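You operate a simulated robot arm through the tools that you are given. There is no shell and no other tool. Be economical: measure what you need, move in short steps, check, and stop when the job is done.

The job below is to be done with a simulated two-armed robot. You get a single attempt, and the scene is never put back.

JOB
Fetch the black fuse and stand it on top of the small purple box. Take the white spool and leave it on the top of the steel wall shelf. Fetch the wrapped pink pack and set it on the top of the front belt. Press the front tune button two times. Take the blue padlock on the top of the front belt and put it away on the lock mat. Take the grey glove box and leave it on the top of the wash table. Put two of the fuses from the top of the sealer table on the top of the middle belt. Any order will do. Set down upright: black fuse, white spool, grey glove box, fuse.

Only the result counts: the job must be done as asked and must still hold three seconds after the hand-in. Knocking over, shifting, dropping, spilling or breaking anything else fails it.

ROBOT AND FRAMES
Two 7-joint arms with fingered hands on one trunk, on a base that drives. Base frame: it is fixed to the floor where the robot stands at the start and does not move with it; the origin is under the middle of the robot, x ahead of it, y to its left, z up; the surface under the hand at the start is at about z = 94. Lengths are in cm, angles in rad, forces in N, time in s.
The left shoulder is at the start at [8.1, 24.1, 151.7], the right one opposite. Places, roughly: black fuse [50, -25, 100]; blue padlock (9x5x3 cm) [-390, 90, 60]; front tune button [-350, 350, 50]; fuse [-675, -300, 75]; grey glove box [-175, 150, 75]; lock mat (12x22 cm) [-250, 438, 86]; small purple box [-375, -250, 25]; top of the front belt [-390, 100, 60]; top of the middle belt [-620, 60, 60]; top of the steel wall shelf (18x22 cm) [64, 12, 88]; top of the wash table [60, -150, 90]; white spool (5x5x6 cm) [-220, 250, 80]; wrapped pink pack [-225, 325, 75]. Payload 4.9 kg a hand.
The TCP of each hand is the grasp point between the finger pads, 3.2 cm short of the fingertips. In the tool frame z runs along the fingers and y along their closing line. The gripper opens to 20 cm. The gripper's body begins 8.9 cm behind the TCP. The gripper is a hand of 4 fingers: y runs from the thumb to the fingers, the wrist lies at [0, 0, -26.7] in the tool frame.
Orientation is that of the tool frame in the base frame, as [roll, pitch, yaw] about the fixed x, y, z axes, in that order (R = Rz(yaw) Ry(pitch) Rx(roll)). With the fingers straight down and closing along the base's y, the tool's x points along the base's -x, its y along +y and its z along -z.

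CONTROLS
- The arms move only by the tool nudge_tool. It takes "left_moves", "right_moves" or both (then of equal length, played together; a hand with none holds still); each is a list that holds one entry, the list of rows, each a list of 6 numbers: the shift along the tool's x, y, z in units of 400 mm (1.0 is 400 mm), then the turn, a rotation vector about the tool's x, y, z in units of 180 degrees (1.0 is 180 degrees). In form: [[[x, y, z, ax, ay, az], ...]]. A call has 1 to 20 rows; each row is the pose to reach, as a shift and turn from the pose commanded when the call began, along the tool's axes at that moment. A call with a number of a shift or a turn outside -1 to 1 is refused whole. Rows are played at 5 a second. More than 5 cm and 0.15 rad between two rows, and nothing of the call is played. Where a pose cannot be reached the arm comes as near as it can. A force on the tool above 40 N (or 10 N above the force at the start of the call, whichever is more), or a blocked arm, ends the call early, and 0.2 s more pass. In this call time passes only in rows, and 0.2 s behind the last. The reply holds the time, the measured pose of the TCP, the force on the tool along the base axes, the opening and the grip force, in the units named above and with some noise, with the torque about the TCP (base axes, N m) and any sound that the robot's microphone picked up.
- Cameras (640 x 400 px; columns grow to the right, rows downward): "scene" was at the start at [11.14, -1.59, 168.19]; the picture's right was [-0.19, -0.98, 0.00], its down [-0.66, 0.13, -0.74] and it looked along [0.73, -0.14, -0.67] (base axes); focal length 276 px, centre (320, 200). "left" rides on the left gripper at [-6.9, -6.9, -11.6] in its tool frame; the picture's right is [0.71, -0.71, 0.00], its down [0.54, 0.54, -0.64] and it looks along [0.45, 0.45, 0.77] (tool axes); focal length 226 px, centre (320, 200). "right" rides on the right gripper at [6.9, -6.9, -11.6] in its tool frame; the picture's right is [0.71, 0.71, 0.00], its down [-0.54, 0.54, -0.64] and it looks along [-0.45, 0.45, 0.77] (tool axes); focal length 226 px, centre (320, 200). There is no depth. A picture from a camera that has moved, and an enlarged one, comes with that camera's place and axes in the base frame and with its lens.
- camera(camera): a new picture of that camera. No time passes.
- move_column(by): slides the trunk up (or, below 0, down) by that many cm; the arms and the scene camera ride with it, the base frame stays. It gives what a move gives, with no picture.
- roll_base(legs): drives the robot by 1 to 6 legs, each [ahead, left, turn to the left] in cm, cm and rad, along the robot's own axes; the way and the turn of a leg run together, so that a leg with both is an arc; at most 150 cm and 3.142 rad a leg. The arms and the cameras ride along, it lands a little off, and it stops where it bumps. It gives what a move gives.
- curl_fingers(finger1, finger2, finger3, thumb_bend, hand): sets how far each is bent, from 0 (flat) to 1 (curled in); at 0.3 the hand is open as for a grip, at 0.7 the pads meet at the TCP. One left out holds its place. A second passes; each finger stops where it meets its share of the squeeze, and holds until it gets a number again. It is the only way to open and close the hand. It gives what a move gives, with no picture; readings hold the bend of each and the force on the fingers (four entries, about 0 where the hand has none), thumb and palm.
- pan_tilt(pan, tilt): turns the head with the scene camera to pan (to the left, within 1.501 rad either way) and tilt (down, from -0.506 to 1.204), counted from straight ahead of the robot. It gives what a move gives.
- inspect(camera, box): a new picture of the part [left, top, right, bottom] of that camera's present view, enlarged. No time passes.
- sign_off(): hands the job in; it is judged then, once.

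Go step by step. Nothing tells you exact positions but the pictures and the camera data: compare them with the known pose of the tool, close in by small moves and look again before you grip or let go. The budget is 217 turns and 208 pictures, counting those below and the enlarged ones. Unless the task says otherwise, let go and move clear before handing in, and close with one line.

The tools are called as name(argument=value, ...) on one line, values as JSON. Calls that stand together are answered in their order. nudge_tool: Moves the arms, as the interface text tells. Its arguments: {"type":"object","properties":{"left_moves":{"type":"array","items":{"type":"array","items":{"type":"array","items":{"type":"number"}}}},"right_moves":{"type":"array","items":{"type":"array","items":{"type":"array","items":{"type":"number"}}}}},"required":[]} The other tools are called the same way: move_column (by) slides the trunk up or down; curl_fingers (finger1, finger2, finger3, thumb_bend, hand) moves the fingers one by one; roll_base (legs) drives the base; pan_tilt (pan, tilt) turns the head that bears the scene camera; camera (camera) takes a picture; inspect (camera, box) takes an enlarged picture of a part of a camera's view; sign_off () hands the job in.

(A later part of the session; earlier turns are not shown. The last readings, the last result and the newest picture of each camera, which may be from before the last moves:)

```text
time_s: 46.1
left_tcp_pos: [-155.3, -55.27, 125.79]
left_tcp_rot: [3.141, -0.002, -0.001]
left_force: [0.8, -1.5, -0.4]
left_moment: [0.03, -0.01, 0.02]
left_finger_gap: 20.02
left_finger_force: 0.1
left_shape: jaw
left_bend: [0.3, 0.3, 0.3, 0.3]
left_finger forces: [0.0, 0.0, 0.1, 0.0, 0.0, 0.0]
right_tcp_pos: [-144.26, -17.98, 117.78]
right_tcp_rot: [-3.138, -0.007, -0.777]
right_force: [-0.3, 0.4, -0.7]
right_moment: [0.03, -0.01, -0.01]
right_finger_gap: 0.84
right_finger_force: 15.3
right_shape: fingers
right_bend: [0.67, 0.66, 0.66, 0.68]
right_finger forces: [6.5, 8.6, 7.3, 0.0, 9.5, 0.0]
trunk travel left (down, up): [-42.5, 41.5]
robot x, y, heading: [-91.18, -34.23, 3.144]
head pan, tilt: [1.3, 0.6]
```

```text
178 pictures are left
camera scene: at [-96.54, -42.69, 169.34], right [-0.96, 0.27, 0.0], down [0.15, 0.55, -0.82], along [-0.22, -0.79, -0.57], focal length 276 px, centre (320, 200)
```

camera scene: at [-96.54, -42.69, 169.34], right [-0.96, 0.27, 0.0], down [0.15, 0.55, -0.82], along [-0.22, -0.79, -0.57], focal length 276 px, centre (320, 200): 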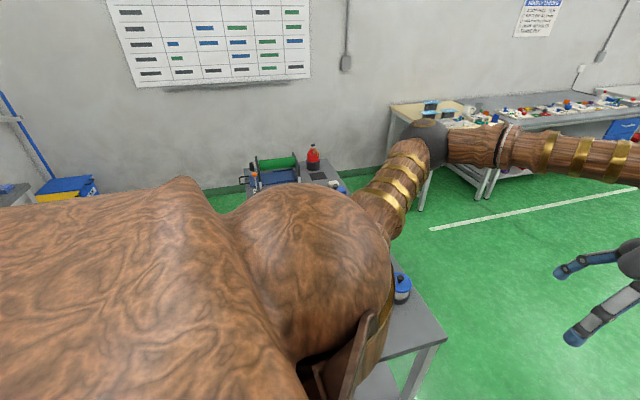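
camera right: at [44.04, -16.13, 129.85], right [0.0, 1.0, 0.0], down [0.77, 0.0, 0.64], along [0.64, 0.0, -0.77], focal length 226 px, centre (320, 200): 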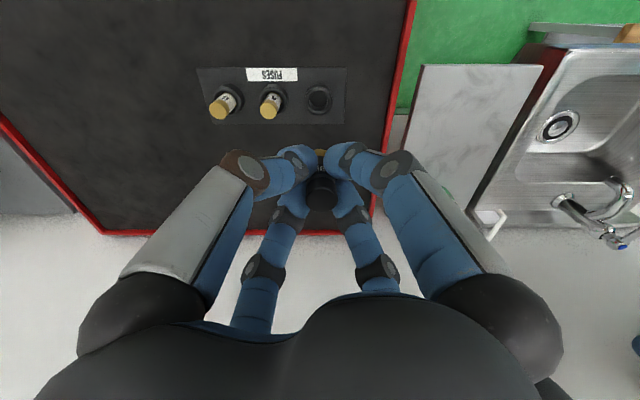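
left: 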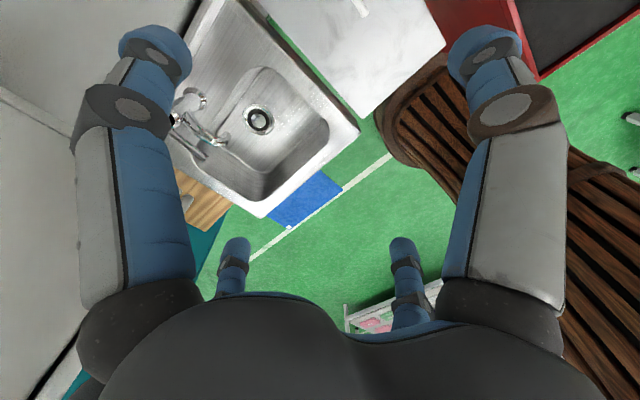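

roll_base(legs=[[0, 4, 0], [75, 0, 0]])

pan_tilt(pan=0.9, tilt=0.6)

camera(camera="scene")

```text
time_s: 50.6
left_tcp_pos: [-229.58, -59.33, 125.78]
left_tcp_rot: [-3.141, 0.002, -0.001]
left_force: [-0.2, 0.0, 0.1]
left_moment: [-0.02, 0.05, 0.0]
left_finger_gap: 19.99
left_finger_force: 0.0
left_shape: jaw
left_bend: [0.3, 0.3, 0.3, 0.3]
left_finger forces: [0.0, 0.0, 0.0, 0.1, 0.0, 0.0]
right_tcp_pos: [-218.51, -21.88, 117.82]
right_tcp_rot: [-3.138, -0.007, -0.777]
right_force: [0.1, -0.4, -0.9]
right_moment: [-0.04, -0.03, -0.04]
right_finger_gap: 0.83
right_finger_force: 15.7
right_shape: fingers
right_bend: [0.67, 0.66, 0.66, 0.68]
right_finger forces: [6.4, 8.6, 7.4, 0.0, 9.5, 0.0]
trunk travel left (down, up): [-42.5, 41.5]
robot x, y, heading: [-165.1, -37.94, -3.14]
head pan, tilt: [1.3, 0.6]
```

```text
time_s: 51.5
left_tcp_pos: [-229.59, -59.25, 125.98]
left_tcp_rot: [-3.14, -0.002, -0.001]
left_force: [0.6, -0.4, 0.2]
left_moment: [-0.01, 0.01, 0.0]
left_finger_gap: 20.0
left_finger_force: 0.0
left_shape: jaw
left_bend: [0.3, 0.3, 0.3, 0.3]
left_finger forces: [0.0, 0.0, 0.1, 0.0, 0.1, 0.0]
right_tcp_pos: [-218.47, -21.98, 117.72]
right_tcp_rot: [-3.137, -0.007, -0.775]
right_force: [-0.6, -0.2, -0.6]
right_moment: [0.0, 0.0, -0.02]
right_finger_gap: 0.83
right_finger_force: 15.9
right_shape: fingers
right_bend: [0.67, 0.66, 0.66, 0.68]
right_finger forces: [6.3, 8.7, 7.4, 0.1, 9.5, 0.1]
trunk travel left (down, up): [-42.5, 41.5]
robot x, y, heading: [-165.04, -37.88, -3.141]
head pan, tilt: [0.901, 0.6]
```

```text
177 pictures are left
camera scene: at [-173.9, -44.96, 169.34], right [-0.78, 0.62, 0.0], down [0.35, 0.44, -0.82], along [-0.51, -0.65, -0.57], focal length 276 px, centre (320, 200)
```

scene: 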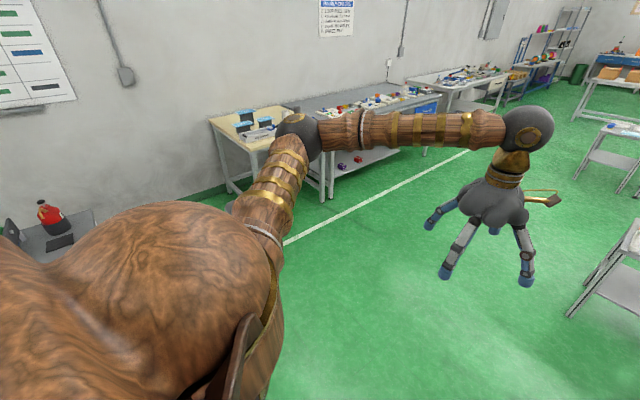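

inspect(camera="scene", box=[200, 80, 460, 243])

```text
2.45 times, centred on (330, 162) of scene
camera zoom: at [-173.9, -44.96, 169.34], right [-0.78, 0.62, 0.0], down [0.35, 0.44, -0.82], along [-0.51, -0.65, -0.57], focal length 676 px, centre (296, 294)
```

zoom: 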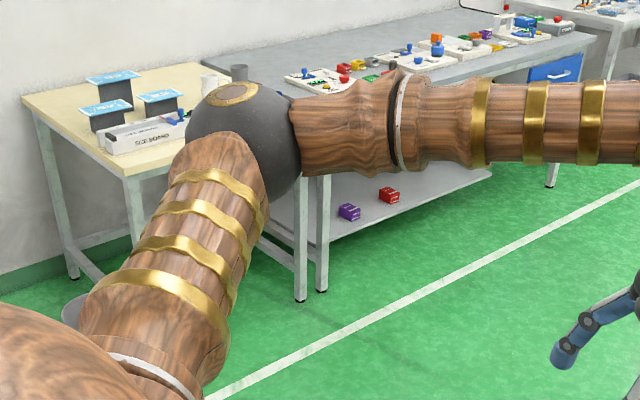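

The small purple box is on the grey bench's lower shelf at about (-361, -245), next to a red one. I'll tuck the left arm in, then drive there and face it.

nudge_tool(left_moves=[[[0.1, 0, -0.06, 0, 0, 0], [0.2, 0, -0.12, 0, 0, 0], [0.3, 0, -0.18, 0, 0, 0], [0.4, 0, -0.25, 0, 0, 0]]])

roll_base(legs=[[100, 70, 0], [40, 30, 0], [0, 0, 1.571]])

pan_tilt(pan=-0.1, tilt=0.8)

camera(camera="scene")

```text
time_s: 52.5
left_tcp_pos: [-213.31, -59.24, 136.07]
left_tcp_rot: [-3.141, 0.001, 0.0]
left_force: [1.4, 0.2, 0.7]
left_moment: [-0.03, 0.06, -0.01]
left_finger_gap: 19.99
left_finger_force: 0.1
left_shape: jaw
left_bend: [0.3, 0.3, 0.3, 0.3]
left_finger forces: [0.0, 0.1, 0.0, 0.0, 0.0, 0.1]
right_tcp_pos: [-218.32, -22.09, 117.93]
right_tcp_rot: [-3.14, -0.005, -0.776]
right_force: [0.2, 0.3, 0.4]
right_moment: [0.0, 0.01, 0.02]
right_finger_gap: 0.82
right_finger_force: 15.9
right_shape: fingers
right_bend: [0.67, 0.66, 0.66, 0.68]
right_finger forces: [6.3, 8.6, 7.4, 0.0, 9.4, 0.0]
trunk travel left (down, up): [-42.5, 41.5]
robot x, y, heading: [-165.39, -38.19, 3.146]
head pan, tilt: [0.901, 0.6]
```

```text
time_s: 65.0
left_tcp_pos: [-283.79, -187.0, 135.99]
left_tcp_rot: [-3.141, -0.001, 1.565]
left_force: [-0.2, -0.1, 0.5]
left_moment: [-0.03, 0.01, 0.0]
left_finger_gap: 19.97
left_finger_force: 0.0
left_shape: jaw
left_bend: [0.3, 0.3, 0.3, 0.3]
left_finger forces: [0.1, 0.0, 0.0, 0.0, 0.0, 0.0]
right_tcp_pos: [-321.05, -191.88, 117.79]
right_tcp_rot: [-3.138, -0.007, 0.789]
right_force: [0.0, -0.7, -0.3]
right_moment: [0.04, 0.0, 0.0]
right_finger_gap: 0.83
right_finger_force: 14.6
right_shape: fingers
right_bend: [0.67, 0.66, 0.66, 0.68]
right_finger forces: [5.6, 8.3, 7.2, 0.1, 8.9, 0.0]
trunk travel left (down, up): [-42.5, 41.5]
robot x, y, heading: [-304.4, -138.62, -1.576]
head pan, tilt: [0.901, 0.6]
```

```text
time_s: 66.3
left_tcp_pos: [-283.74, -187.31, 135.92]
left_tcp_rot: [-3.14, -0.003, 1.565]
left_force: [-0.9, -0.8, -0.3]
left_moment: [0.01, 0.0, -0.01]
left_finger_gap: 20.0
left_finger_force: 0.2
left_shape: jaw
left_bend: [0.3, 0.3, 0.3, 0.3]
left_finger forces: [0.1, 0.0, 0.0, 0.0, 0.0, 0.0]
right_tcp_pos: [-321.0, -191.92, 117.71]
right_tcp_rot: [-3.138, -0.006, 0.79]
right_force: [-0.1, -1.1, -1.5]
right_moment: [-0.01, 0.01, -0.03]
right_finger_gap: 0.83
right_finger_force: 14.7
right_shape: fingers
right_bend: [0.67, 0.66, 0.66, 0.68]
right_finger forces: [5.5, 8.4, 7.2, 0.0, 8.8, 0.0]
trunk travel left (down, up): [-42.5, 41.5]
robot x, y, heading: [-304.71, -138.55, -1.576]
head pan, tilt: [-0.099, 0.799]
```

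```text
175 pictures are left
camera scene: at [-305.66, -149.76, 167.66], right [-0.99, 0.1, 0.0], down [0.07, 0.71, -0.7], along [-0.07, -0.69, -0.72], focal length 276 px, centre (320, 200)
```

scene: 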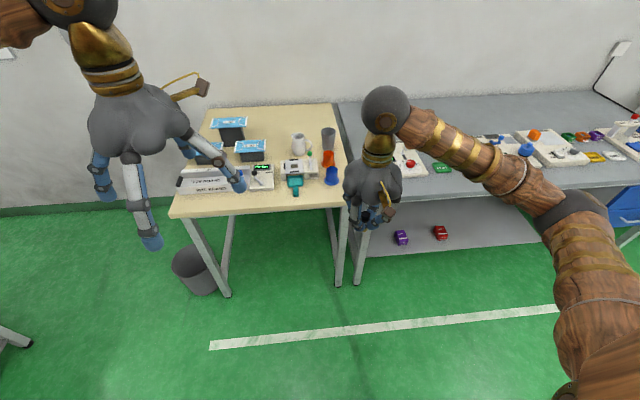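

inspect(camera="scene", box=[360, 200, 480, 275])

roll_base(legs=[[0, -41, 0]])

move_column(by=-20)

pan_tilt(pan=-0.25, tilt=0.75)

camera(camera="scene")

```text
5.33 times, centred on (420, 238) of scene
camera zoom: at [-305.66, -149.76, 167.66], right [-0.99, 0.1, 0.0], down [0.07, 0.71, -0.7], along [-0.07, -0.69, -0.72], focal length 1469 px, centre (-213, 0)
```

zoom: 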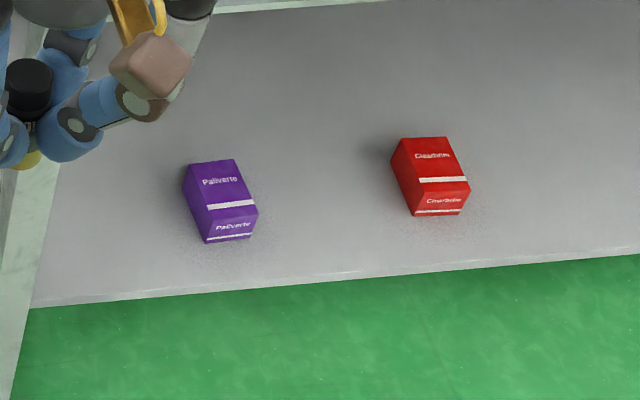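

```text
time_s: 68.8
left_tcp_pos: [-324.28, -187.01, 135.91]
left_tcp_rot: [-3.14, -0.002, 1.564]
left_force: [-0.4, -0.6, -0.5]
left_moment: [0.0, 0.03, 0.04]
left_finger_gap: 19.99
left_finger_force: 0.1
left_shape: jaw
left_bend: [0.3, 0.3, 0.3, 0.3]
left_finger forces: [0.0, 0.0, 0.0, 0.0, 0.0, 0.1]
right_tcp_pos: [-361.77, -191.73, 117.75]
right_tcp_rot: [-3.139, -0.005, 0.791]
right_force: [0.0, -0.3, -0.5]
right_moment: [-0.01, 0.01, -0.01]
right_finger_gap: 0.8
right_finger_force: 15.0
right_shape: fingers
right_bend: [0.67, 0.66, 0.66, 0.68]
right_finger forces: [5.6, 8.3, 7.3, 0.0, 8.9, 0.0]
trunk travel left (down, up): [-42.5, 41.5]
robot x, y, heading: [-345.41, -138.6, -1.571]
head pan, tilt: [-0.099, 0.799]
```

```text
time_s: 71.0
left_tcp_pos: [-324.39, -186.94, 116.01]
left_tcp_rot: [3.141, -0.002, 1.566]
left_force: [-0.1, -1.1, 0.6]
left_moment: [0.0, 0.05, -0.01]
left_finger_gap: 20.0
left_finger_force: 0.0
left_shape: jaw
left_bend: [0.3, 0.3, 0.3, 0.3]
left_finger forces: [0.0, 0.1, 0.0, 0.0, 0.0, 0.1]
right_tcp_pos: [-361.82, -191.74, 97.62]
right_tcp_rot: [-3.139, -0.008, 0.791]
right_force: [0.4, 0.1, -0.9]
right_moment: [0.01, -0.02, 0.0]
right_finger_gap: 0.81
right_finger_force: 15.2
right_shape: fingers
right_bend: [0.67, 0.66, 0.66, 0.68]
right_finger forces: [5.6, 8.3, 7.3, 0.0, 8.9, 0.1]
trunk travel left (down, up): [-22.5, 61.5]
robot x, y, heading: [-345.4, -138.63, -1.572]
head pan, tilt: [-0.099, 0.799]
```

```text
time_s: 71.7
left_tcp_pos: [-324.41, -187.08, 115.85]
left_tcp_rot: [3.141, 0.001, 1.566]
left_force: [-0.3, -0.8, 0.9]
left_moment: [0.0, 0.05, 0.0]
left_finger_gap: 20.0
left_finger_force: 0.0
left_shape: jaw
left_bend: [0.3, 0.3, 0.3, 0.3]
left_finger forces: [0.0, 0.1, 0.0, 0.0, 0.0, 0.0]
right_tcp_pos: [-361.74, -191.65, 97.7]
right_tcp_rot: [-3.139, -0.007, 0.79]
right_force: [0.1, -0.9, -0.2]
right_moment: [-0.01, 0.02, 0.0]
right_finger_gap: 0.82
right_finger_force: 15.1
right_shape: fingers
right_bend: [0.67, 0.66, 0.66, 0.68]
right_finger forces: [5.6, 8.3, 7.4, 0.1, 8.8, 0.1]
trunk travel left (down, up): [-22.5, 61.5]
robot x, y, heading: [-345.36, -138.43, -1.572]
head pan, tilt: [-0.25, 0.75]
```

```text
173 pictures are left
camera scene: at [-347.68, -149.56, 148.06], right [-0.97, 0.25, 0.0], down [0.17, 0.66, -0.73], along [-0.18, -0.71, -0.68], focal length 276 px, centre (320, 200)
```

scene: 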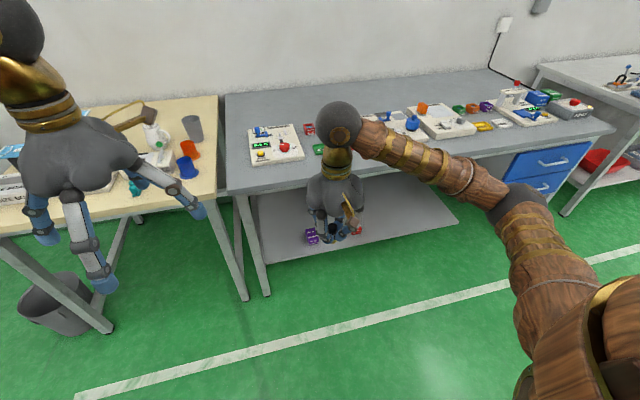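

inspect(camera="scene", box=[260, 190, 380, 265])

camera(camera="right")

```text
5.33 times, centred on (320, 228) of scene
camera zoom: at [-347.68, -149.56, 148.06], right [-0.97, 0.25, 0.0], down [0.17, 0.66, -0.73], along [-0.18, -0.71, -0.68], focal length 1469 px, centre (320, 53)
```

zoom: 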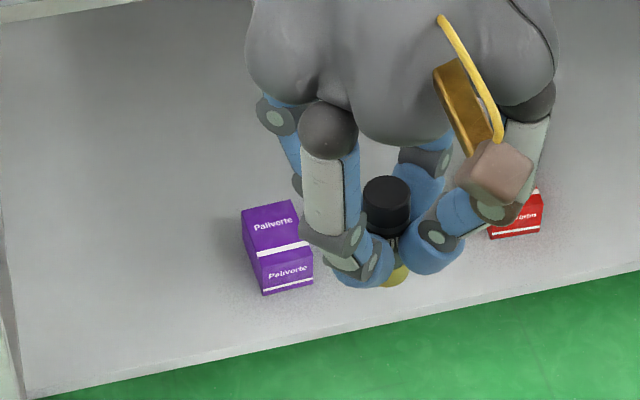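

```text
171 pictures are left
camera right: at [-361.84, -182.01, 109.44], right [1.0, 0.0, 0.0], down [0.0, -0.77, 0.64], along [0.0, -0.64, -0.77], focal length 226 px, centre (320, 200)
```

right: 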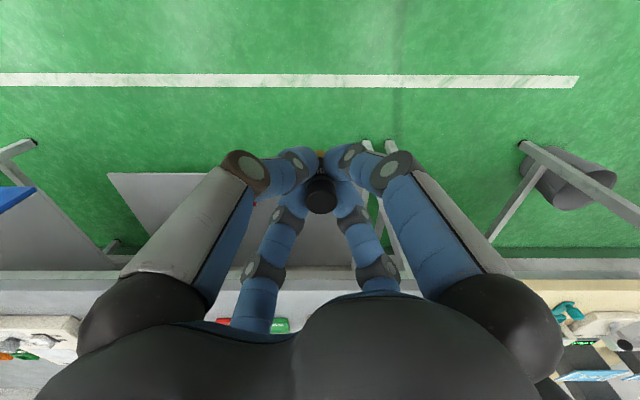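

The purple box top is about 24 high, centred near (-368.7, -251.6), roughly 20 cm behind the bench's front edge. I'll raise the left hand, lower the trunk, and lower the right hand in front of the bench.

move_column(by=-22)

nudge_tool(left_moves=[[[0, 0, -0.1, 0, 0, 0], [0, 0, -0.2, 0, 0, 0], [0, 0, -0.3, 0, 0, 0], [0, 0, -0.4, 0, 0, 0]]], right_moves=[[[0, 0, 0.1, 0, 0, 0], [0, 0, 0.2, 0, 0, 0], [0, 0, 0.3, 0, 0, 0], [0, 0, 0.4, 0, 0, 0]]])

nudge_tool(right_moves=[[[0, 0, 0.1, 0, 0, 0], [0, 0, 0.2, 0, 0, 0], [0, 0, 0.3, 0, 0, 0], [0, 0, 0.4, 0, 0, 0], [0, 0, 0.5, 0, 0, 0], [0, 0, 0.6, 0, 0, 0]]])

camera(camera="scene")

camera(camera="right")

```text
time_s: 74.0
left_tcp_pos: [-324.41, -187.02, 94.09]
left_tcp_rot: [-3.141, 0.0, 1.565]
left_force: [0.1, 0.1, -0.6]
left_moment: [0.02, 0.01, 0.0]
left_finger_gap: 20.0
left_finger_force: 0.0
left_shape: jaw
left_bend: [0.3, 0.3, 0.3, 0.3]
left_finger forces: [0.0, 0.0, 0.0, 0.0, 0.1, 0.1]
right_tcp_pos: [-361.8, -191.65, 75.7]
right_tcp_rot: [-3.139, -0.007, 0.79]
right_force: [0.5, -0.2, -0.9]
right_moment: [0.01, -0.01, -0.01]
right_finger_gap: 0.81
right_finger_force: 15.5
right_shape: fingers
right_bend: [0.67, 0.66, 0.66, 0.68]
right_finger forces: [5.5, 8.4, 7.3, 0.0, 8.8, 0.0]
trunk travel left (down, up): [-0.5, 83.5]
robot x, y, heading: [-345.48, -138.63, -1.57]
head pan, tilt: [-0.25, 0.75]
```

```text
time_s: 75.0
left_tcp_pos: [-324.34, -186.88, 109.94]
left_tcp_rot: [3.137, 0.0, 1.566]
left_force: [0.1, -0.6, -0.5]
left_moment: [0.02, 0.01, 0.04]
left_finger_gap: 19.98
left_finger_force: 0.1
left_shape: jaw
left_bend: [0.3, 0.3, 0.3, 0.3]
left_finger forces: [0.1, 0.0, 0.0, 0.1, 0.1, 0.0]
right_tcp_pos: [-361.84, -191.54, 59.75]
right_tcp_rot: [-3.139, -0.007, 0.791]
right_force: [0.2, 0.5, -1.0]
right_moment: [-0.04, -0.01, 0.0]
right_finger_gap: 0.8
right_finger_force: 15.0
right_shape: fingers
right_bend: [0.67, 0.66, 0.66, 0.68]
right_finger forces: [5.5, 8.3, 7.3, 0.0, 9.0, 0.1]
trunk travel left (down, up): [-0.5, 83.5]
robot x, y, heading: [-346.14, -138.43, -1.573]
head pan, tilt: [-0.25, 0.75]
```

```text
time_s: 76.4
left_tcp_pos: [-324.37, -187.0, 109.88]
left_tcp_rot: [3.14, -0.002, 1.565]
left_force: [-0.6, -0.7, 0.8]
left_moment: [0.0, 0.03, 0.01]
left_finger_gap: 19.97
left_finger_force: 0.0
left_shape: jaw
left_bend: [0.3, 0.3, 0.3, 0.3]
left_finger forces: [0.0, 0.1, 0.0, 0.1, 0.0, 0.1]
right_tcp_pos: [-361.84, -191.46, 35.76]
right_tcp_rot: [-3.139, -0.006, 0.791]
right_force: [0.8, 0.1, -1.5]
right_moment: [-0.01, -0.02, 0.01]
right_finger_gap: 0.81
right_finger_force: 14.9
right_shape: fingers
right_bend: [0.67, 0.66, 0.66, 0.68]
right_finger forces: [5.5, 8.2, 7.3, 0.0, 8.8, 0.0]
trunk travel left (down, up): [-0.5, 83.5]
robot x, y, heading: [-345.42, -138.51, -1.577]
head pan, tilt: [-0.25, 0.75]
```

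```text
170 pictures are left
camera scene: at [-347.68, -149.58, 126.07], right [-0.97, 0.25, 0.0], down [0.17, 0.66, -0.73], along [-0.18, -0.71, -0.68], focal length 276 px, centre (320, 200)
```

scene: 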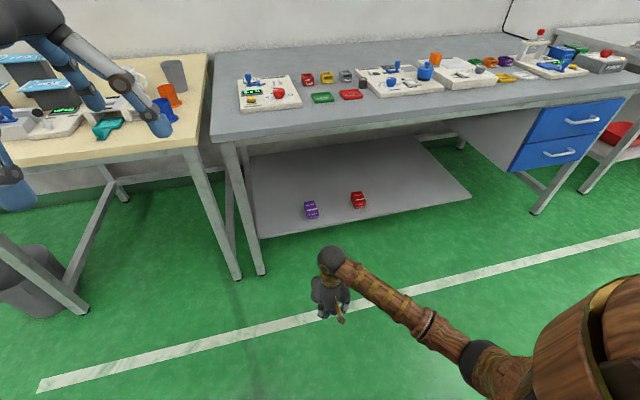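

```text
169 pictures are left
camera right: at [-361.82, -181.71, 47.32], right [1.0, 0.0, 0.0], down [0.0, -0.77, 0.64], along [0.0, -0.64, -0.77], focal length 226 px, centre (320, 200)
```

right: 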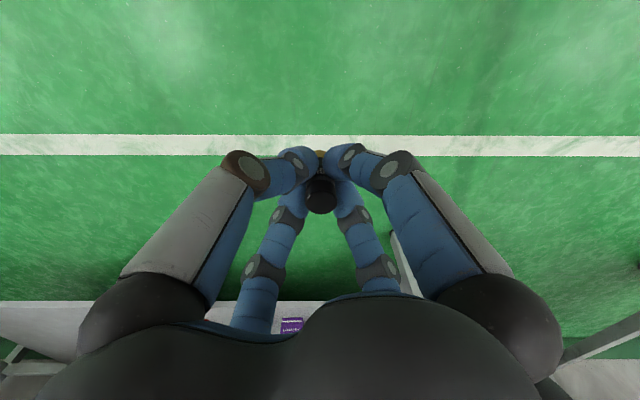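

inspect(camera="scene", box=[240, 120, 400, 220])

roll_base(legs=[[30, 0, 0]])

pan_tilt(pan=-0.3, tilt=0.95)

camera(camera="scene")

camera(camera="right")

```text
4.00 times, centred on (320, 170) of scene
camera zoom: at [-347.68, -149.58, 126.07], right [-0.97, 0.25, 0.0], down [0.17, 0.66, -0.73], along [-0.18, -0.71, -0.68], focal length 1102 px, centre (320, 320)
```

zoom: 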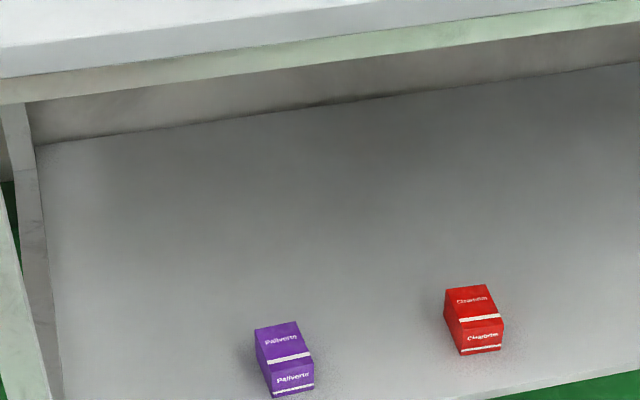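

```text
time_s: 78.5
left_tcp_pos: [-324.34, -216.72, 109.85]
left_tcp_rot: [-3.141, -0.001, 1.567]
left_force: [0.4, -1.0, -0.5]
left_moment: [0.06, 0.0, 0.0]
left_finger_gap: 19.99
left_finger_force: 0.1
left_shape: jaw
left_bend: [0.3, 0.3, 0.3, 0.3]
left_finger forces: [0.0, 0.0, 0.1, 0.1, 0.0, 0.0]
right_tcp_pos: [-361.71, -221.01, 35.68]
right_tcp_rot: [-3.138, -0.006, 0.791]
right_force: [0.1, -0.1, -1.8]
right_moment: [0.0, -0.02, -0.01]
right_finger_gap: 0.8
right_finger_force: 15.0
right_shape: fingers
right_bend: [0.67, 0.66, 0.66, 0.68]
right_finger forces: [5.5, 8.2, 7.4, 0.0, 8.7, 0.0]
trunk travel left (down, up): [-0.5, 83.5]
robot x, y, heading: [-345.53, -168.08, -1.575]
head pan, tilt: [-0.25, 0.75]
```

```text
time_s: 79.2
left_tcp_pos: [-324.35, -216.51, 109.97]
left_tcp_rot: [3.141, 0.001, 1.568]
left_force: [0.1, -0.3, -0.5]
left_moment: [-0.01, 0.03, 0.03]
left_finger_gap: 19.98
left_finger_force: 0.1
left_shape: jaw
left_bend: [0.3, 0.3, 0.3, 0.3]
left_finger forces: [0.0, 0.0, 0.0, 0.1, 0.0, 0.0]
right_tcp_pos: [-361.76, -221.16, 35.67]
right_tcp_rot: [-3.14, -0.007, 0.791]
right_force: [0.1, -0.6, -1.4]
right_moment: [0.03, 0.01, 0.0]
right_finger_gap: 0.8
right_finger_force: 14.7
right_shape: fingers
right_bend: [0.67, 0.66, 0.66, 0.68]
right_finger forces: [5.5, 8.2, 7.3, 0.1, 8.9, 0.1]
trunk travel left (down, up): [-0.5, 83.5]
robot x, y, heading: [-345.54, -168.0, -1.577]
head pan, tilt: [-0.3, 0.949]
```

```text
167 pictures are left
camera scene: at [-347.86, -178.12, 124.51], right [-0.95, 0.3, 0.0], down [0.24, 0.78, -0.58], along [-0.17, -0.56, -0.81], focal length 276 px, centre (320, 200)
```

scene: 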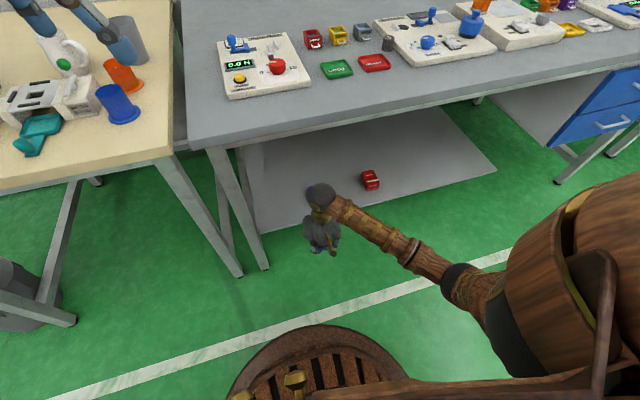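

```text
166 pictures are left
camera right: at [-361.83, -211.37, 47.36], right [1.0, 0.01, 0.0], down [0.0, -0.77, 0.64], along [0.01, -0.64, -0.77], focal length 226 px, centre (320, 200)
```

right: 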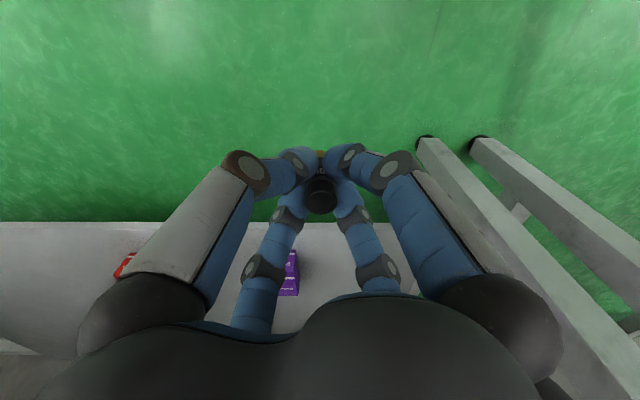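

nudge_tool(right_moves=[[[-0.085, 0.054, 0, 0, 0, 0], [-0.17, 0.108, 0, 0, 0, 0], [-0.256, 0.161, 0, 0, 0, 0], [-0.341, 0.215, 0, 0, 0, 0], [-0.427, 0.269, 0, 0, 0, 0], [-0.512, 0.322, 0, 0, 0, 0]]])

camera(camera="scene")

camera(camera="right")

```text
time_s: 80.6
left_tcp_pos: [-324.36, -216.57, 109.87]
left_tcp_rot: [-3.141, -0.003, 1.569]
left_force: [-0.2, -0.4, 0.1]
left_moment: [0.02, 0.01, 0.01]
left_finger_gap: 19.98
left_finger_force: 0.1
left_shape: jaw
left_bend: [0.3, 0.3, 0.3, 0.3]
left_finger forces: [0.0, 0.1, 0.1, 0.0, 0.0, 0.0]
right_tcp_pos: [-366.91, -244.65, 35.39]
right_tcp_rot: [-3.139, -0.007, 0.792]
right_force: [0.1, -0.7, -0.2]
right_moment: [0.02, -0.05, 0.02]
right_finger_gap: 0.78
right_finger_force: 15.0
right_shape: fingers
right_bend: [0.67, 0.66, 0.66, 0.68]
right_finger forces: [5.4, 8.2, 7.3, 0.0, 8.9, 0.0]
trunk travel left (down, up): [-0.5, 83.5]
robot x, y, heading: [-345.76, -168.32, -1.576]
head pan, tilt: [-0.3, 0.949]
```

```text
165 pictures are left
camera scene: at [-347.83, -178.18, 124.5], right [-0.95, 0.3, 0.0], down [0.24, 0.78, -0.58], along [-0.17, -0.56, -0.81], focal length 276 px, centre (320, 200)
```

scene: 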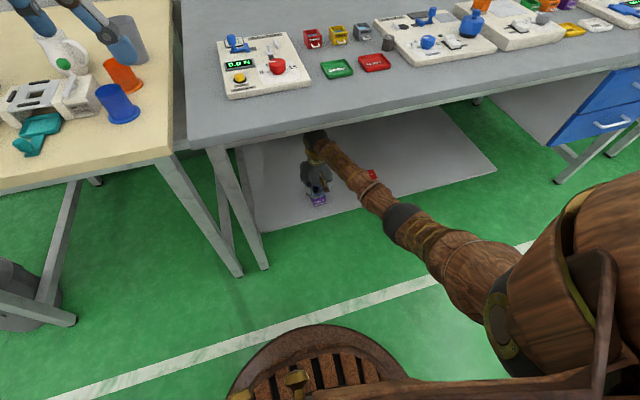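

```text
164 pictures are left
camera right: at [-367.03, -235.0, 47.12], right [1.0, 0.01, 0.0], down [0.0, -0.77, 0.64], along [0.01, -0.64, -0.77], focal length 226 px, centre (320, 200)
```

right: 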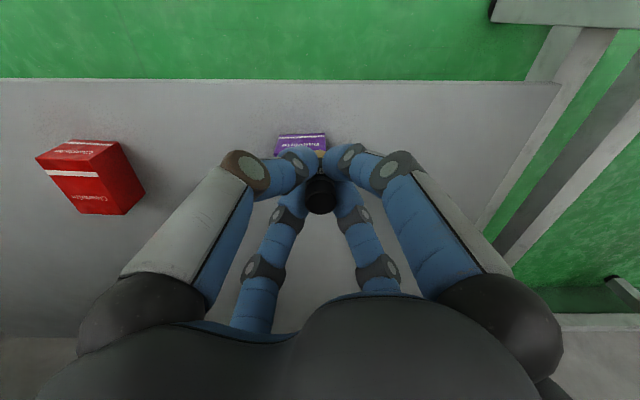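

nudge_tool(right_moves=[[[-0.09, 0.052, 0, 0, 0, 0], [-0.179, 0.103, 0, 0, 0, 0], [-0.179, 0.103, 0.05, 0, 0, 0], [-0.179, 0.103, 0.08, 0, 0, 0]]])

camera(camera="right")

inspect(camera="scene", box=[260, 120, 400, 220])

```text
time_s: 81.6
left_tcp_pos: [-324.27, -216.56, 109.93]
left_tcp_rot: [3.141, 0.0, 1.567]
left_force: [0.3, 0.1, -0.6]
left_moment: [0.03, 0.04, -0.01]
left_finger_gap: 19.99
left_finger_force: 0.0
left_shape: jaw
left_bend: [0.3, 0.3, 0.3, 0.3]
left_finger forces: [0.0, 0.0, 0.0, 0.1, 0.0, 0.0]
right_tcp_pos: [-369.03, -252.51, 32.16]
right_tcp_rot: [-3.139, -0.008, 0.791]
right_force: [0.3, 0.0, 0.7]
right_moment: [0.02, -0.03, -0.04]
right_finger_gap: 0.75
right_finger_force: 15.2
right_shape: fingers
right_bend: [0.67, 0.66, 0.66, 0.68]
right_finger forces: [5.2, 8.2, 7.5, 0.0, 8.9, 0.0]
trunk travel left (down, up): [-0.5, 83.5]
robot x, y, heading: [-345.49, -168.01, -1.575]
head pan, tilt: [-0.3, 0.949]
```

```text
163 pictures are left
camera right: at [-369.12, -242.88, 43.93], right [1.0, 0.01, 0.0], down [0.0, -0.77, 0.64], along [0.01, -0.64, -0.77], focal length 226 px, centre (320, 200)
```

right: 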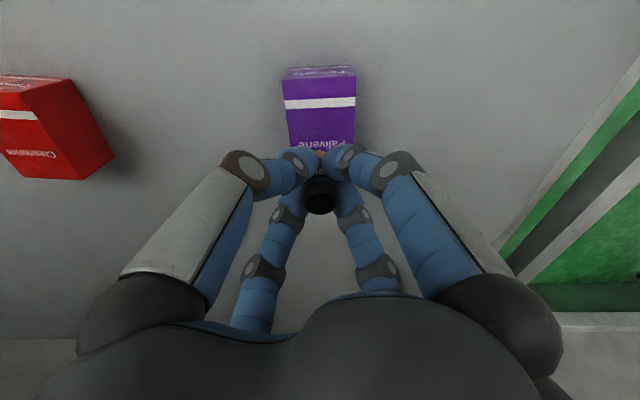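

```text
4.00 times, centred on (330, 170) of scene
camera zoom: at [-347.8, -178.13, 124.51], right [-0.95, 0.3, 0.0], down [0.24, 0.78, -0.58], along [-0.17, -0.56, -0.81], focal length 1102 px, centre (280, 320)
```

zoom: 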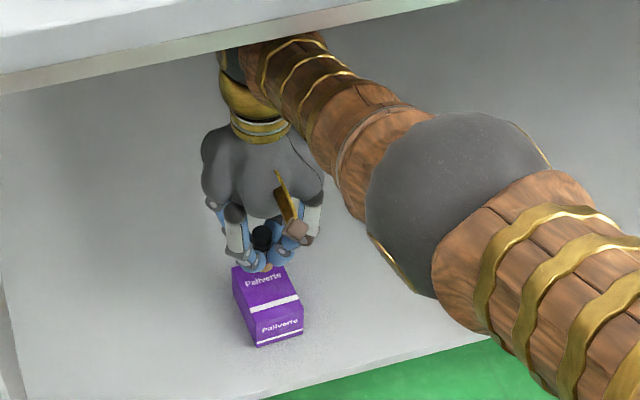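

nudge_tool(right_moves=[[[0, 0, 0.02, 0, 0, 0], [0, 0, 0.035, 0, 0, 0], [0, 0, 0.045, 0, 0, 0], [0, 0, 0.052, 0, 0, 0]]])

camera(camera="right")

inspect(camera="scene", box=[290, 155, 370, 215])

```text
time_s: 82.6
left_tcp_pos: [-324.31, -216.58, 109.88]
left_tcp_rot: [3.141, -0.004, 1.565]
left_force: [0.0, 0.6, 0.5]
left_moment: [0.0, -0.03, -0.03]
left_finger_gap: 19.99
left_finger_force: 0.1
left_shape: jaw
left_bend: [0.3, 0.3, 0.3, 0.3]
left_finger forces: [0.0, 0.0, 0.0, 0.0, 0.0, 0.0]
right_tcp_pos: [-368.76, -251.75, 30.62]
right_tcp_rot: [-3.138, -0.008, 0.795]
right_force: [0.1, -0.4, -0.9]
right_moment: [-0.03, 0.01, 0.01]
right_finger_gap: 0.75
right_finger_force: 14.5
right_shape: fingers
right_bend: [0.67, 0.66, 0.66, 0.68]
right_finger forces: [5.1, 8.1, 7.5, 0.1, 9.0, 0.0]
right hand out of reach, approached as far as the arm can: row 1, 2, 3, 4
trunk travel left (down, up): [-0.5, 83.5]
robot x, y, heading: [-345.6, -168.39, -1.576]
head pan, tilt: [-0.3, 0.949]
```

```text
161 pictures are left
camera right: at [-368.89, -242.11, 42.36], right [1.0, 0.01, 0.0], down [0.0, -0.77, 0.64], along [0.01, -0.64, -0.77], focal length 226 px, centre (320, 200)
```

right: 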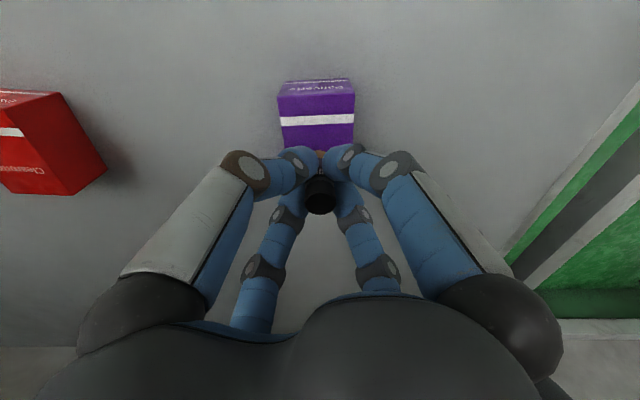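

```text
6.67 times, centred on (330, 185) of scene
camera zoom: at [-347.85, -178.15, 124.5], right [-0.95, 0.3, 0.0], down [0.24, 0.78, -0.58], along [-0.17, -0.56, -0.81], focal length 1837 px, centre (253, 300)
```

zoom: 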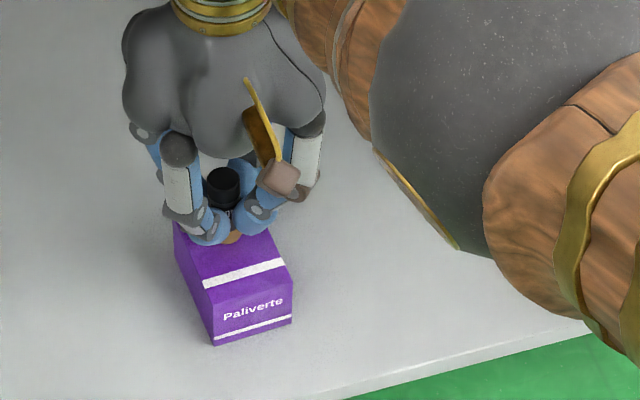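

The arm is at its reach limit. I'll lift, pull the hand back, drive 9 cm closer, and redo it.

nudge_tool(right_moves=[[[0, 0, -0.08, 0, 0, 0], [0.08, -0.08, -0.08, 0, 0, 0], [0.16, -0.158, -0.08, 0, 0, 0]]])

roll_base(legs=[[9, 0, 0]])

camera(camera="right")

```text
time_s: 83.4
left_tcp_pos: [-324.35, -216.45, 110.01]
left_tcp_rot: [3.14, 0.0, 1.567]
left_force: [-0.2, 0.1, 0.6]
left_moment: [0.0, 0.0, 0.01]
left_finger_gap: 20.0
left_finger_force: 0.0
left_shape: jaw
left_bend: [0.3, 0.3, 0.3, 0.3]
left_finger forces: [0.0, 0.0, 0.0, 0.1, 0.1, 0.0]
right_tcp_pos: [-368.74, -242.93, 33.95]
right_tcp_rot: [-3.139, -0.008, 0.791]
right_force: [0.0, -0.7, -0.7]
right_moment: [0.03, 0.02, 0.02]
right_finger_gap: 0.73
right_finger_force: 14.9
right_shape: fingers
right_bend: [0.67, 0.66, 0.66, 0.68]
right_finger forces: [5.2, 8.1, 7.3, 0.1, 8.8, 0.1]
trunk travel left (down, up): [-0.5, 83.5]
robot x, y, heading: [-345.66, -167.99, -1.569]
head pan, tilt: [-0.3, 0.949]
```

```text
time_s: 84.5
left_tcp_pos: [-324.39, -225.79, 109.8]
left_tcp_rot: [3.14, -0.001, 1.567]
left_force: [1.0, -0.4, -0.1]
left_moment: [0.03, 0.02, 0.02]
left_finger_gap: 20.0
left_finger_force: 0.0
left_shape: jaw
left_bend: [0.3, 0.3, 0.3, 0.3]
left_finger forces: [0.0, 0.1, 0.0, 0.0, 0.1, 0.1]
right_tcp_pos: [-368.88, -252.03, 33.71]
right_tcp_rot: [-3.137, -0.009, 0.79]
right_force: [-0.2, -0.4, -0.9]
right_moment: [-0.01, -0.02, 0.02]
right_finger_gap: 0.71
right_finger_force: 14.8
right_shape: fingers
right_bend: [0.67, 0.66, 0.66, 0.68]
right_finger forces: [5.3, 8.0, 7.4, 0.0, 8.8, 0.0]
trunk travel left (down, up): [-0.5, 83.5]
robot x, y, heading: [-345.56, -177.57, -1.573]
head pan, tilt: [-0.3, 0.949]
```

```text
159 pictures are left
camera right: at [-368.9, -242.23, 45.47], right [1.0, 0.01, 0.0], down [0.0, -0.77, 0.64], along [0.01, -0.64, -0.77], focal length 226 px, centre (320, 200)
```

right: 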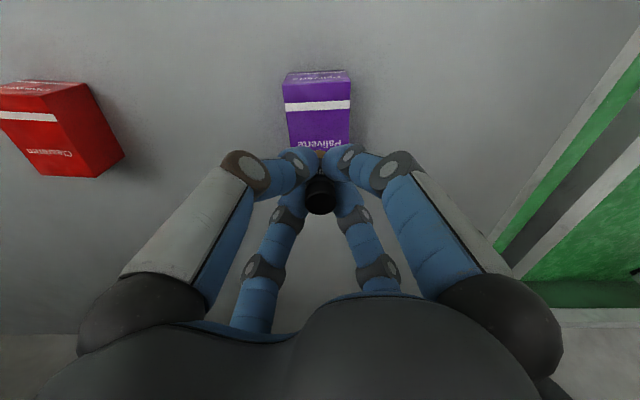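

nudge_tool(right_moves=[[[0, 0, 0.04, 0, 0, 0], [0, 0, 0.07, 0, 0, 0], [0, 0, 0.085, 0, 0, 0], [0, 0, 0.095, 0, 0, 0]]])

camera(camera="right")

camera(camera="scene")

```text
time_s: 85.5
left_tcp_pos: [-324.32, -225.47, 110.01]
left_tcp_rot: [-3.141, 0.0, 1.568]
left_force: [-0.1, 0.2, 0.1]
left_moment: [-0.01, 0.0, -0.02]
left_finger_gap: 20.0
left_finger_force: 0.1
left_shape: jaw
left_bend: [0.3, 0.3, 0.3, 0.3]
left_finger forces: [0.1, 0.0, 0.0, 0.0, 0.0, 0.1]
right_tcp_pos: [-368.89, -251.97, 30.35]
right_tcp_rot: [-3.139, -0.004, 0.792]
right_force: [0.7, 1.1, 14.2]
right_moment: [0.06, 0.02, -0.03]
right_finger_gap: 0.68
right_finger_force: 19.4
right_shape: fingers
right_bend: [0.67, 0.66, 0.66, 0.68]
right_finger forces: [7.7, 9.5, 9.0, 0.0, 12.7, 0.0]
trunk travel left (down, up): [-0.5, 83.5]
robot x, y, heading: [-345.27, -177.16, -1.575]
head pan, tilt: [-0.3, 0.949]
```

```text
158 pictures are left
camera right: at [-368.86, -242.24, 42.02], right [1.0, 0.01, 0.0], down [0.0, -0.77, 0.64], along [0.01, -0.64, -0.77], focal length 226 px, centre (320, 200)
```

right: 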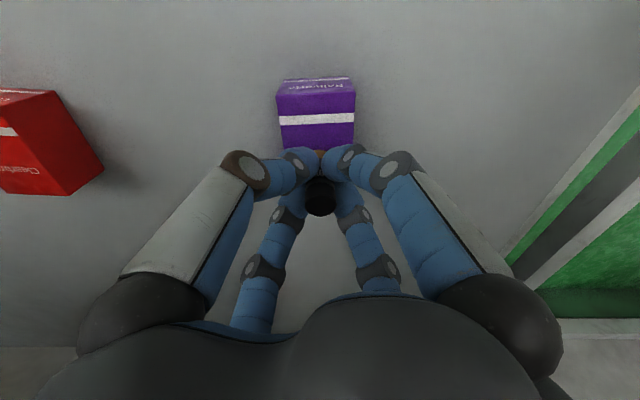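

```text
157 pictures are left
camera scene: at [-347.84, -186.92, 124.56], right [-0.95, 0.3, 0.0], down [0.24, 0.78, -0.58], along [-0.17, -0.56, -0.81], focal length 276 px, centre (320, 200)
```

scene: 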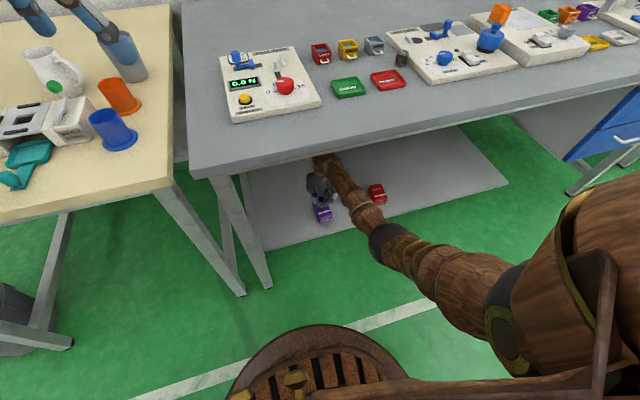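

nudge_tool(right_moves=[[[0, 0, -0.003, 0, 0, 0]]])

curl_fingers(hand="right", finger1=0.55, finger2=0.55, finger3=0.55, thumb_bend=0.55)

camera(camera="right")

```text
time_s: 85.9
left_tcp_pos: [-324.34, -225.44, 110.03]
left_tcp_rot: [3.141, 0.001, 1.567]
left_force: [0.5, 0.6, -1.0]
left_moment: [0.01, 0.0, 0.0]
left_finger_gap: 19.99
left_finger_force: 0.0
left_shape: jaw
left_bend: [0.3, 0.3, 0.3, 0.3]
left_finger forces: [0.1, 0.0, 0.0, 0.0, 0.0, 0.0]
right_tcp_pos: [-368.85, -251.87, 30.32]
right_tcp_rot: [-3.141, -0.005, 0.791]
right_force: [-0.6, -0.1, 14.7]
right_moment: [-0.04, 0.05, 0.02]
right_finger_gap: 0.68
right_finger_force: 19.4
right_shape: fingers
right_bend: [0.67, 0.66, 0.66, 0.68]
right_finger forces: [7.4, 9.9, 9.5, 0.0, 11.9, 0.0]
trunk travel left (down, up): [-0.5, 83.5]
robot x, y, heading: [-345.61, -177.49, -1.575]
head pan, tilt: [-0.3, 0.949]
```

```text
time_s: 86.9
left_tcp_pos: [-324.42, -225.67, 109.82]
left_tcp_rot: [-3.142, -0.002, 1.567]
left_force: [0.1, -0.4, 0.2]
left_moment: [-0.01, 0.01, -0.02]
left_finger_gap: 20.0
left_finger_force: 0.0
left_shape: jaw
left_bend: [0.3, 0.3, 0.3, 0.3]
left_finger forces: [0.1, 0.1, 0.0, 0.0, 0.0, 0.0]
right_tcp_pos: [-368.78, -251.84, 30.2]
right_tcp_rot: [-3.138, -0.007, 0.791]
right_force: [-0.8, -0.6, 0.9]
right_moment: [-0.01, -0.01, 0.01]
right_finger_gap: 5.04
right_finger_force: 0.1
right_shape: fingers
right_bend: [0.55, 0.55, 0.55, 0.55]
right_finger forces: [0.0, 0.1, 0.0, 0.0, 0.0, 0.0]
trunk travel left (down, up): [-0.5, 83.5]
robot x, y, heading: [-345.81, -177.18, -1.577]
head pan, tilt: [-0.3, 0.949]
```

```text
156 pictures are left
camera right: at [-368.87, -242.17, 41.88], right [1.0, 0.01, 0.0], down [0.0, -0.77, 0.64], along [0.01, -0.64, -0.77], focal length 226 px, centre (320, 200)
```

right: 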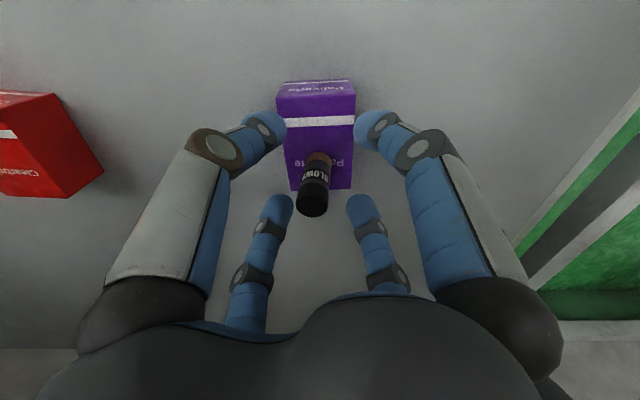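

The fuse stands upright on the box. I'll lift clear, retract from under the bench, and check it.

nudge_tool(right_moves=[[[0, 0, -0.05, 0, 0, 0], [0, 0, -0.1, 0, 0, 0], [0, 0, -0.15, 0, 0, 0], [0, 0, -0.18, 0, 0, 0]]])

camera(camera="right")

inspect(camera="scene", box=[260, 120, 400, 220])

```text
time_s: 87.9
left_tcp_pos: [-324.43, -225.59, 109.92]
left_tcp_rot: [3.141, -0.001, 1.566]
left_force: [0.2, 0.0, -0.4]
left_moment: [0.01, 0.0, 0.02]
left_finger_gap: 19.99
left_finger_force: 0.0
left_shape: jaw
left_bend: [0.3, 0.3, 0.3, 0.3]
left_finger forces: [0.1, 0.0, 0.1, 0.1, 0.2, 0.1]
right_tcp_pos: [-368.86, -251.94, 37.38]
right_tcp_rot: [-3.138, -0.008, 0.792]
right_force: [0.0, 0.1, 0.8]
right_moment: [0.0, -0.03, -0.01]
right_finger_gap: 5.08
right_finger_force: 0.0
right_shape: fingers
right_bend: [0.55, 0.55, 0.55, 0.55]
right_finger forces: [0.0, 0.1, 0.0, 0.0, 0.0, 0.0]
trunk travel left (down, up): [-0.5, 83.5]
robot x, y, heading: [-345.19, -177.27, -1.577]
head pan, tilt: [-0.3, 0.949]
```

```text
155 pictures are left
camera right: at [-368.95, -242.22, 49.11], right [1.0, 0.01, 0.0], down [0.0, -0.77, 0.64], along [0.01, -0.64, -0.77], focal length 226 px, centre (320, 200)
```

right: 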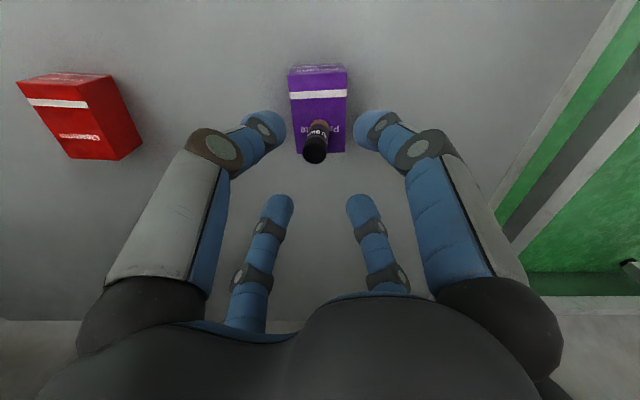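

```text
4.00 times, centred on (330, 170) of scene
camera zoom: at [-347.89, -187.08, 124.51], right [-0.95, 0.3, 0.0], down [0.24, 0.78, -0.58], along [-0.17, -0.56, -0.81], focal length 1102 px, centre (280, 320)
```

zoom: 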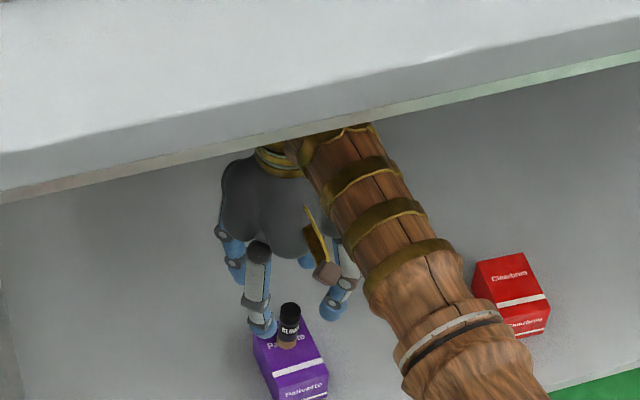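

nudge_tool(right_moves=[[[0.08, -0.08, 0, 0, 0, 0], [0.16, -0.16, 0, 0, 0, 0], [0.24, -0.24, 0, 0, 0, 0], [0.32, -0.32, 0, 0, 0, 0], [0.4, -0.4, 0, 0, 0, 0], [0.48, -0.48, 0, 0, 0, 0]]])

inspect(camera="scene", box=[260, 120, 400, 220])

roll_base(legs=[[-40, 0, 0]])

pan_tilt(pan=-0.25, tilt=0.6)

inspect(camera="scene", box=[240, 160, 400, 260])

```text
time_s: 89.3
left_tcp_pos: [-324.34, -225.54, 109.89]
left_tcp_rot: [-3.141, 0.0, 1.568]
left_force: [0.5, 0.2, 0.4]
left_moment: [-0.03, 0.03, 0.02]
left_finger_gap: 20.01
left_finger_force: 0.0
left_shape: jaw
left_bend: [0.3, 0.3, 0.3, 0.3]
left_finger forces: [0.0, 0.0, 0.1, 0.0, 0.1, 0.0]
right_tcp_pos: [-368.95, -224.59, 37.64]
right_tcp_rot: [-3.14, -0.004, 0.794]
right_force: [-0.9, 0.6, -0.6]
right_moment: [-0.02, 0.0, 0.02]
right_finger_gap: 5.05
right_finger_force: 0.1
right_shape: fingers
right_bend: [0.55, 0.55, 0.55, 0.55]
right_finger forces: [0.1, 0.1, 0.0, 0.0, 0.1, 0.0]
trunk travel left (down, up): [-0.5, 83.5]
robot x, y, heading: [-345.55, -177.0, -1.573]
head pan, tilt: [-0.3, 0.949]
```

```text
4.00 times, centred on (330, 170) of scene
camera zoom: at [-347.88, -187.0, 124.52], right [-0.95, 0.3, 0.0], down [0.24, 0.78, -0.58], along [-0.17, -0.56, -0.81], focal length 1102 px, centre (280, 320)
```

zoom: 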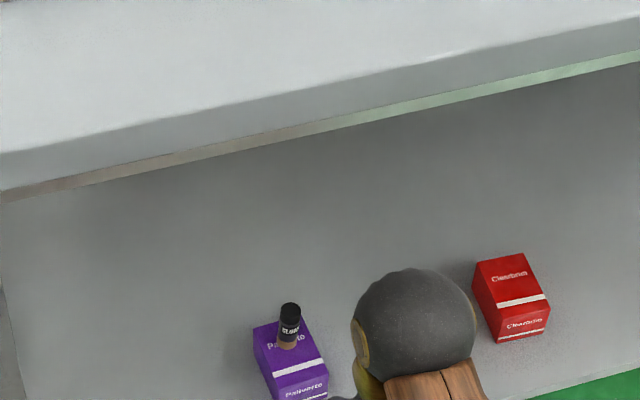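

```text
time_s: 91.8
left_tcp_pos: [-324.37, -185.61, 109.98]
left_tcp_rot: [-3.141, -0.001, 1.568]
left_force: [-0.6, 0.7, 0.4]
left_moment: [-0.03, 0.0, -0.02]
left_finger_gap: 19.98
left_finger_force: 0.1
left_shape: jaw
left_bend: [0.3, 0.3, 0.3, 0.3]
left_finger forces: [0.1, 0.0, 0.0, 0.1, 0.1, 0.0]
right_tcp_pos: [-368.82, -184.8, 37.52]
right_tcp_rot: [-3.137, -0.005, 0.791]
right_force: [0.2, 0.5, 0.0]
right_moment: [-0.03, 0.02, 0.01]
right_finger_gap: 5.08
right_finger_force: 0.1
right_shape: fingers
right_bend: [0.55, 0.55, 0.55, 0.55]
right_finger forces: [0.1, 0.1, 0.1, 0.0, 0.0, 0.0]
trunk travel left (down, up): [-0.5, 83.5]
robot x, y, heading: [-345.38, -136.96, -1.574]
head pan, tilt: [-0.3, 0.949]
```

```text
time_s: 92.6
left_tcp_pos: [-324.29, -185.69, 110.02]
left_tcp_rot: [-3.14, -0.002, 1.567]
left_force: [0.8, -0.6, -0.2]
left_moment: [0.0, 0.0, -0.03]
left_finger_gap: 19.98
left_finger_force: 0.2
left_shape: jaw
left_bend: [0.3, 0.3, 0.3, 0.3]
left_finger forces: [0.1, 0.0, 0.0, 0.1, 0.0, 0.2]
right_tcp_pos: [-368.76, -184.92, 37.64]
right_tcp_rot: [-3.138, -0.006, 0.791]
right_force: [-0.1, 0.8, 0.7]
right_moment: [0.03, 0.0, 0.01]
right_finger_gap: 5.09
right_finger_force: 0.0
right_shape: fingers
right_bend: [0.55, 0.55, 0.55, 0.55]
right_finger forces: [0.0, 0.0, 0.0, 0.1, 0.1, 0.0]
trunk travel left (down, up): [-0.5, 83.5]
robot x, y, heading: [-345.4, -137.53, -1.573]
head pan, tilt: [-0.25, 0.6]
```

```text
4.00 times, centred on (320, 210) of scene
camera zoom: at [-347.79, -148.83, 127.34], right [-0.97, 0.25, 0.0], down [0.14, 0.55, -0.82], along [-0.21, -0.8, -0.57], focal length 1102 px, centre (320, 160)
```

zoom: 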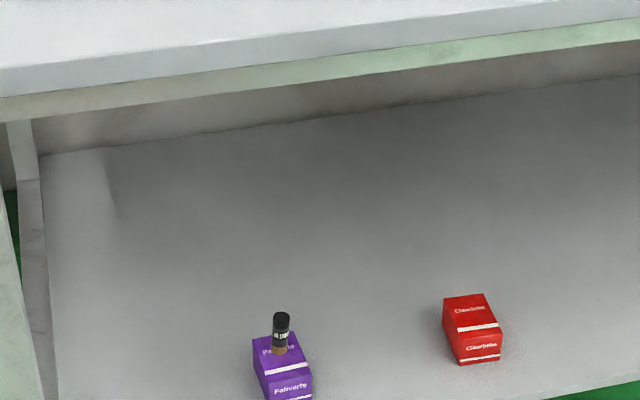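

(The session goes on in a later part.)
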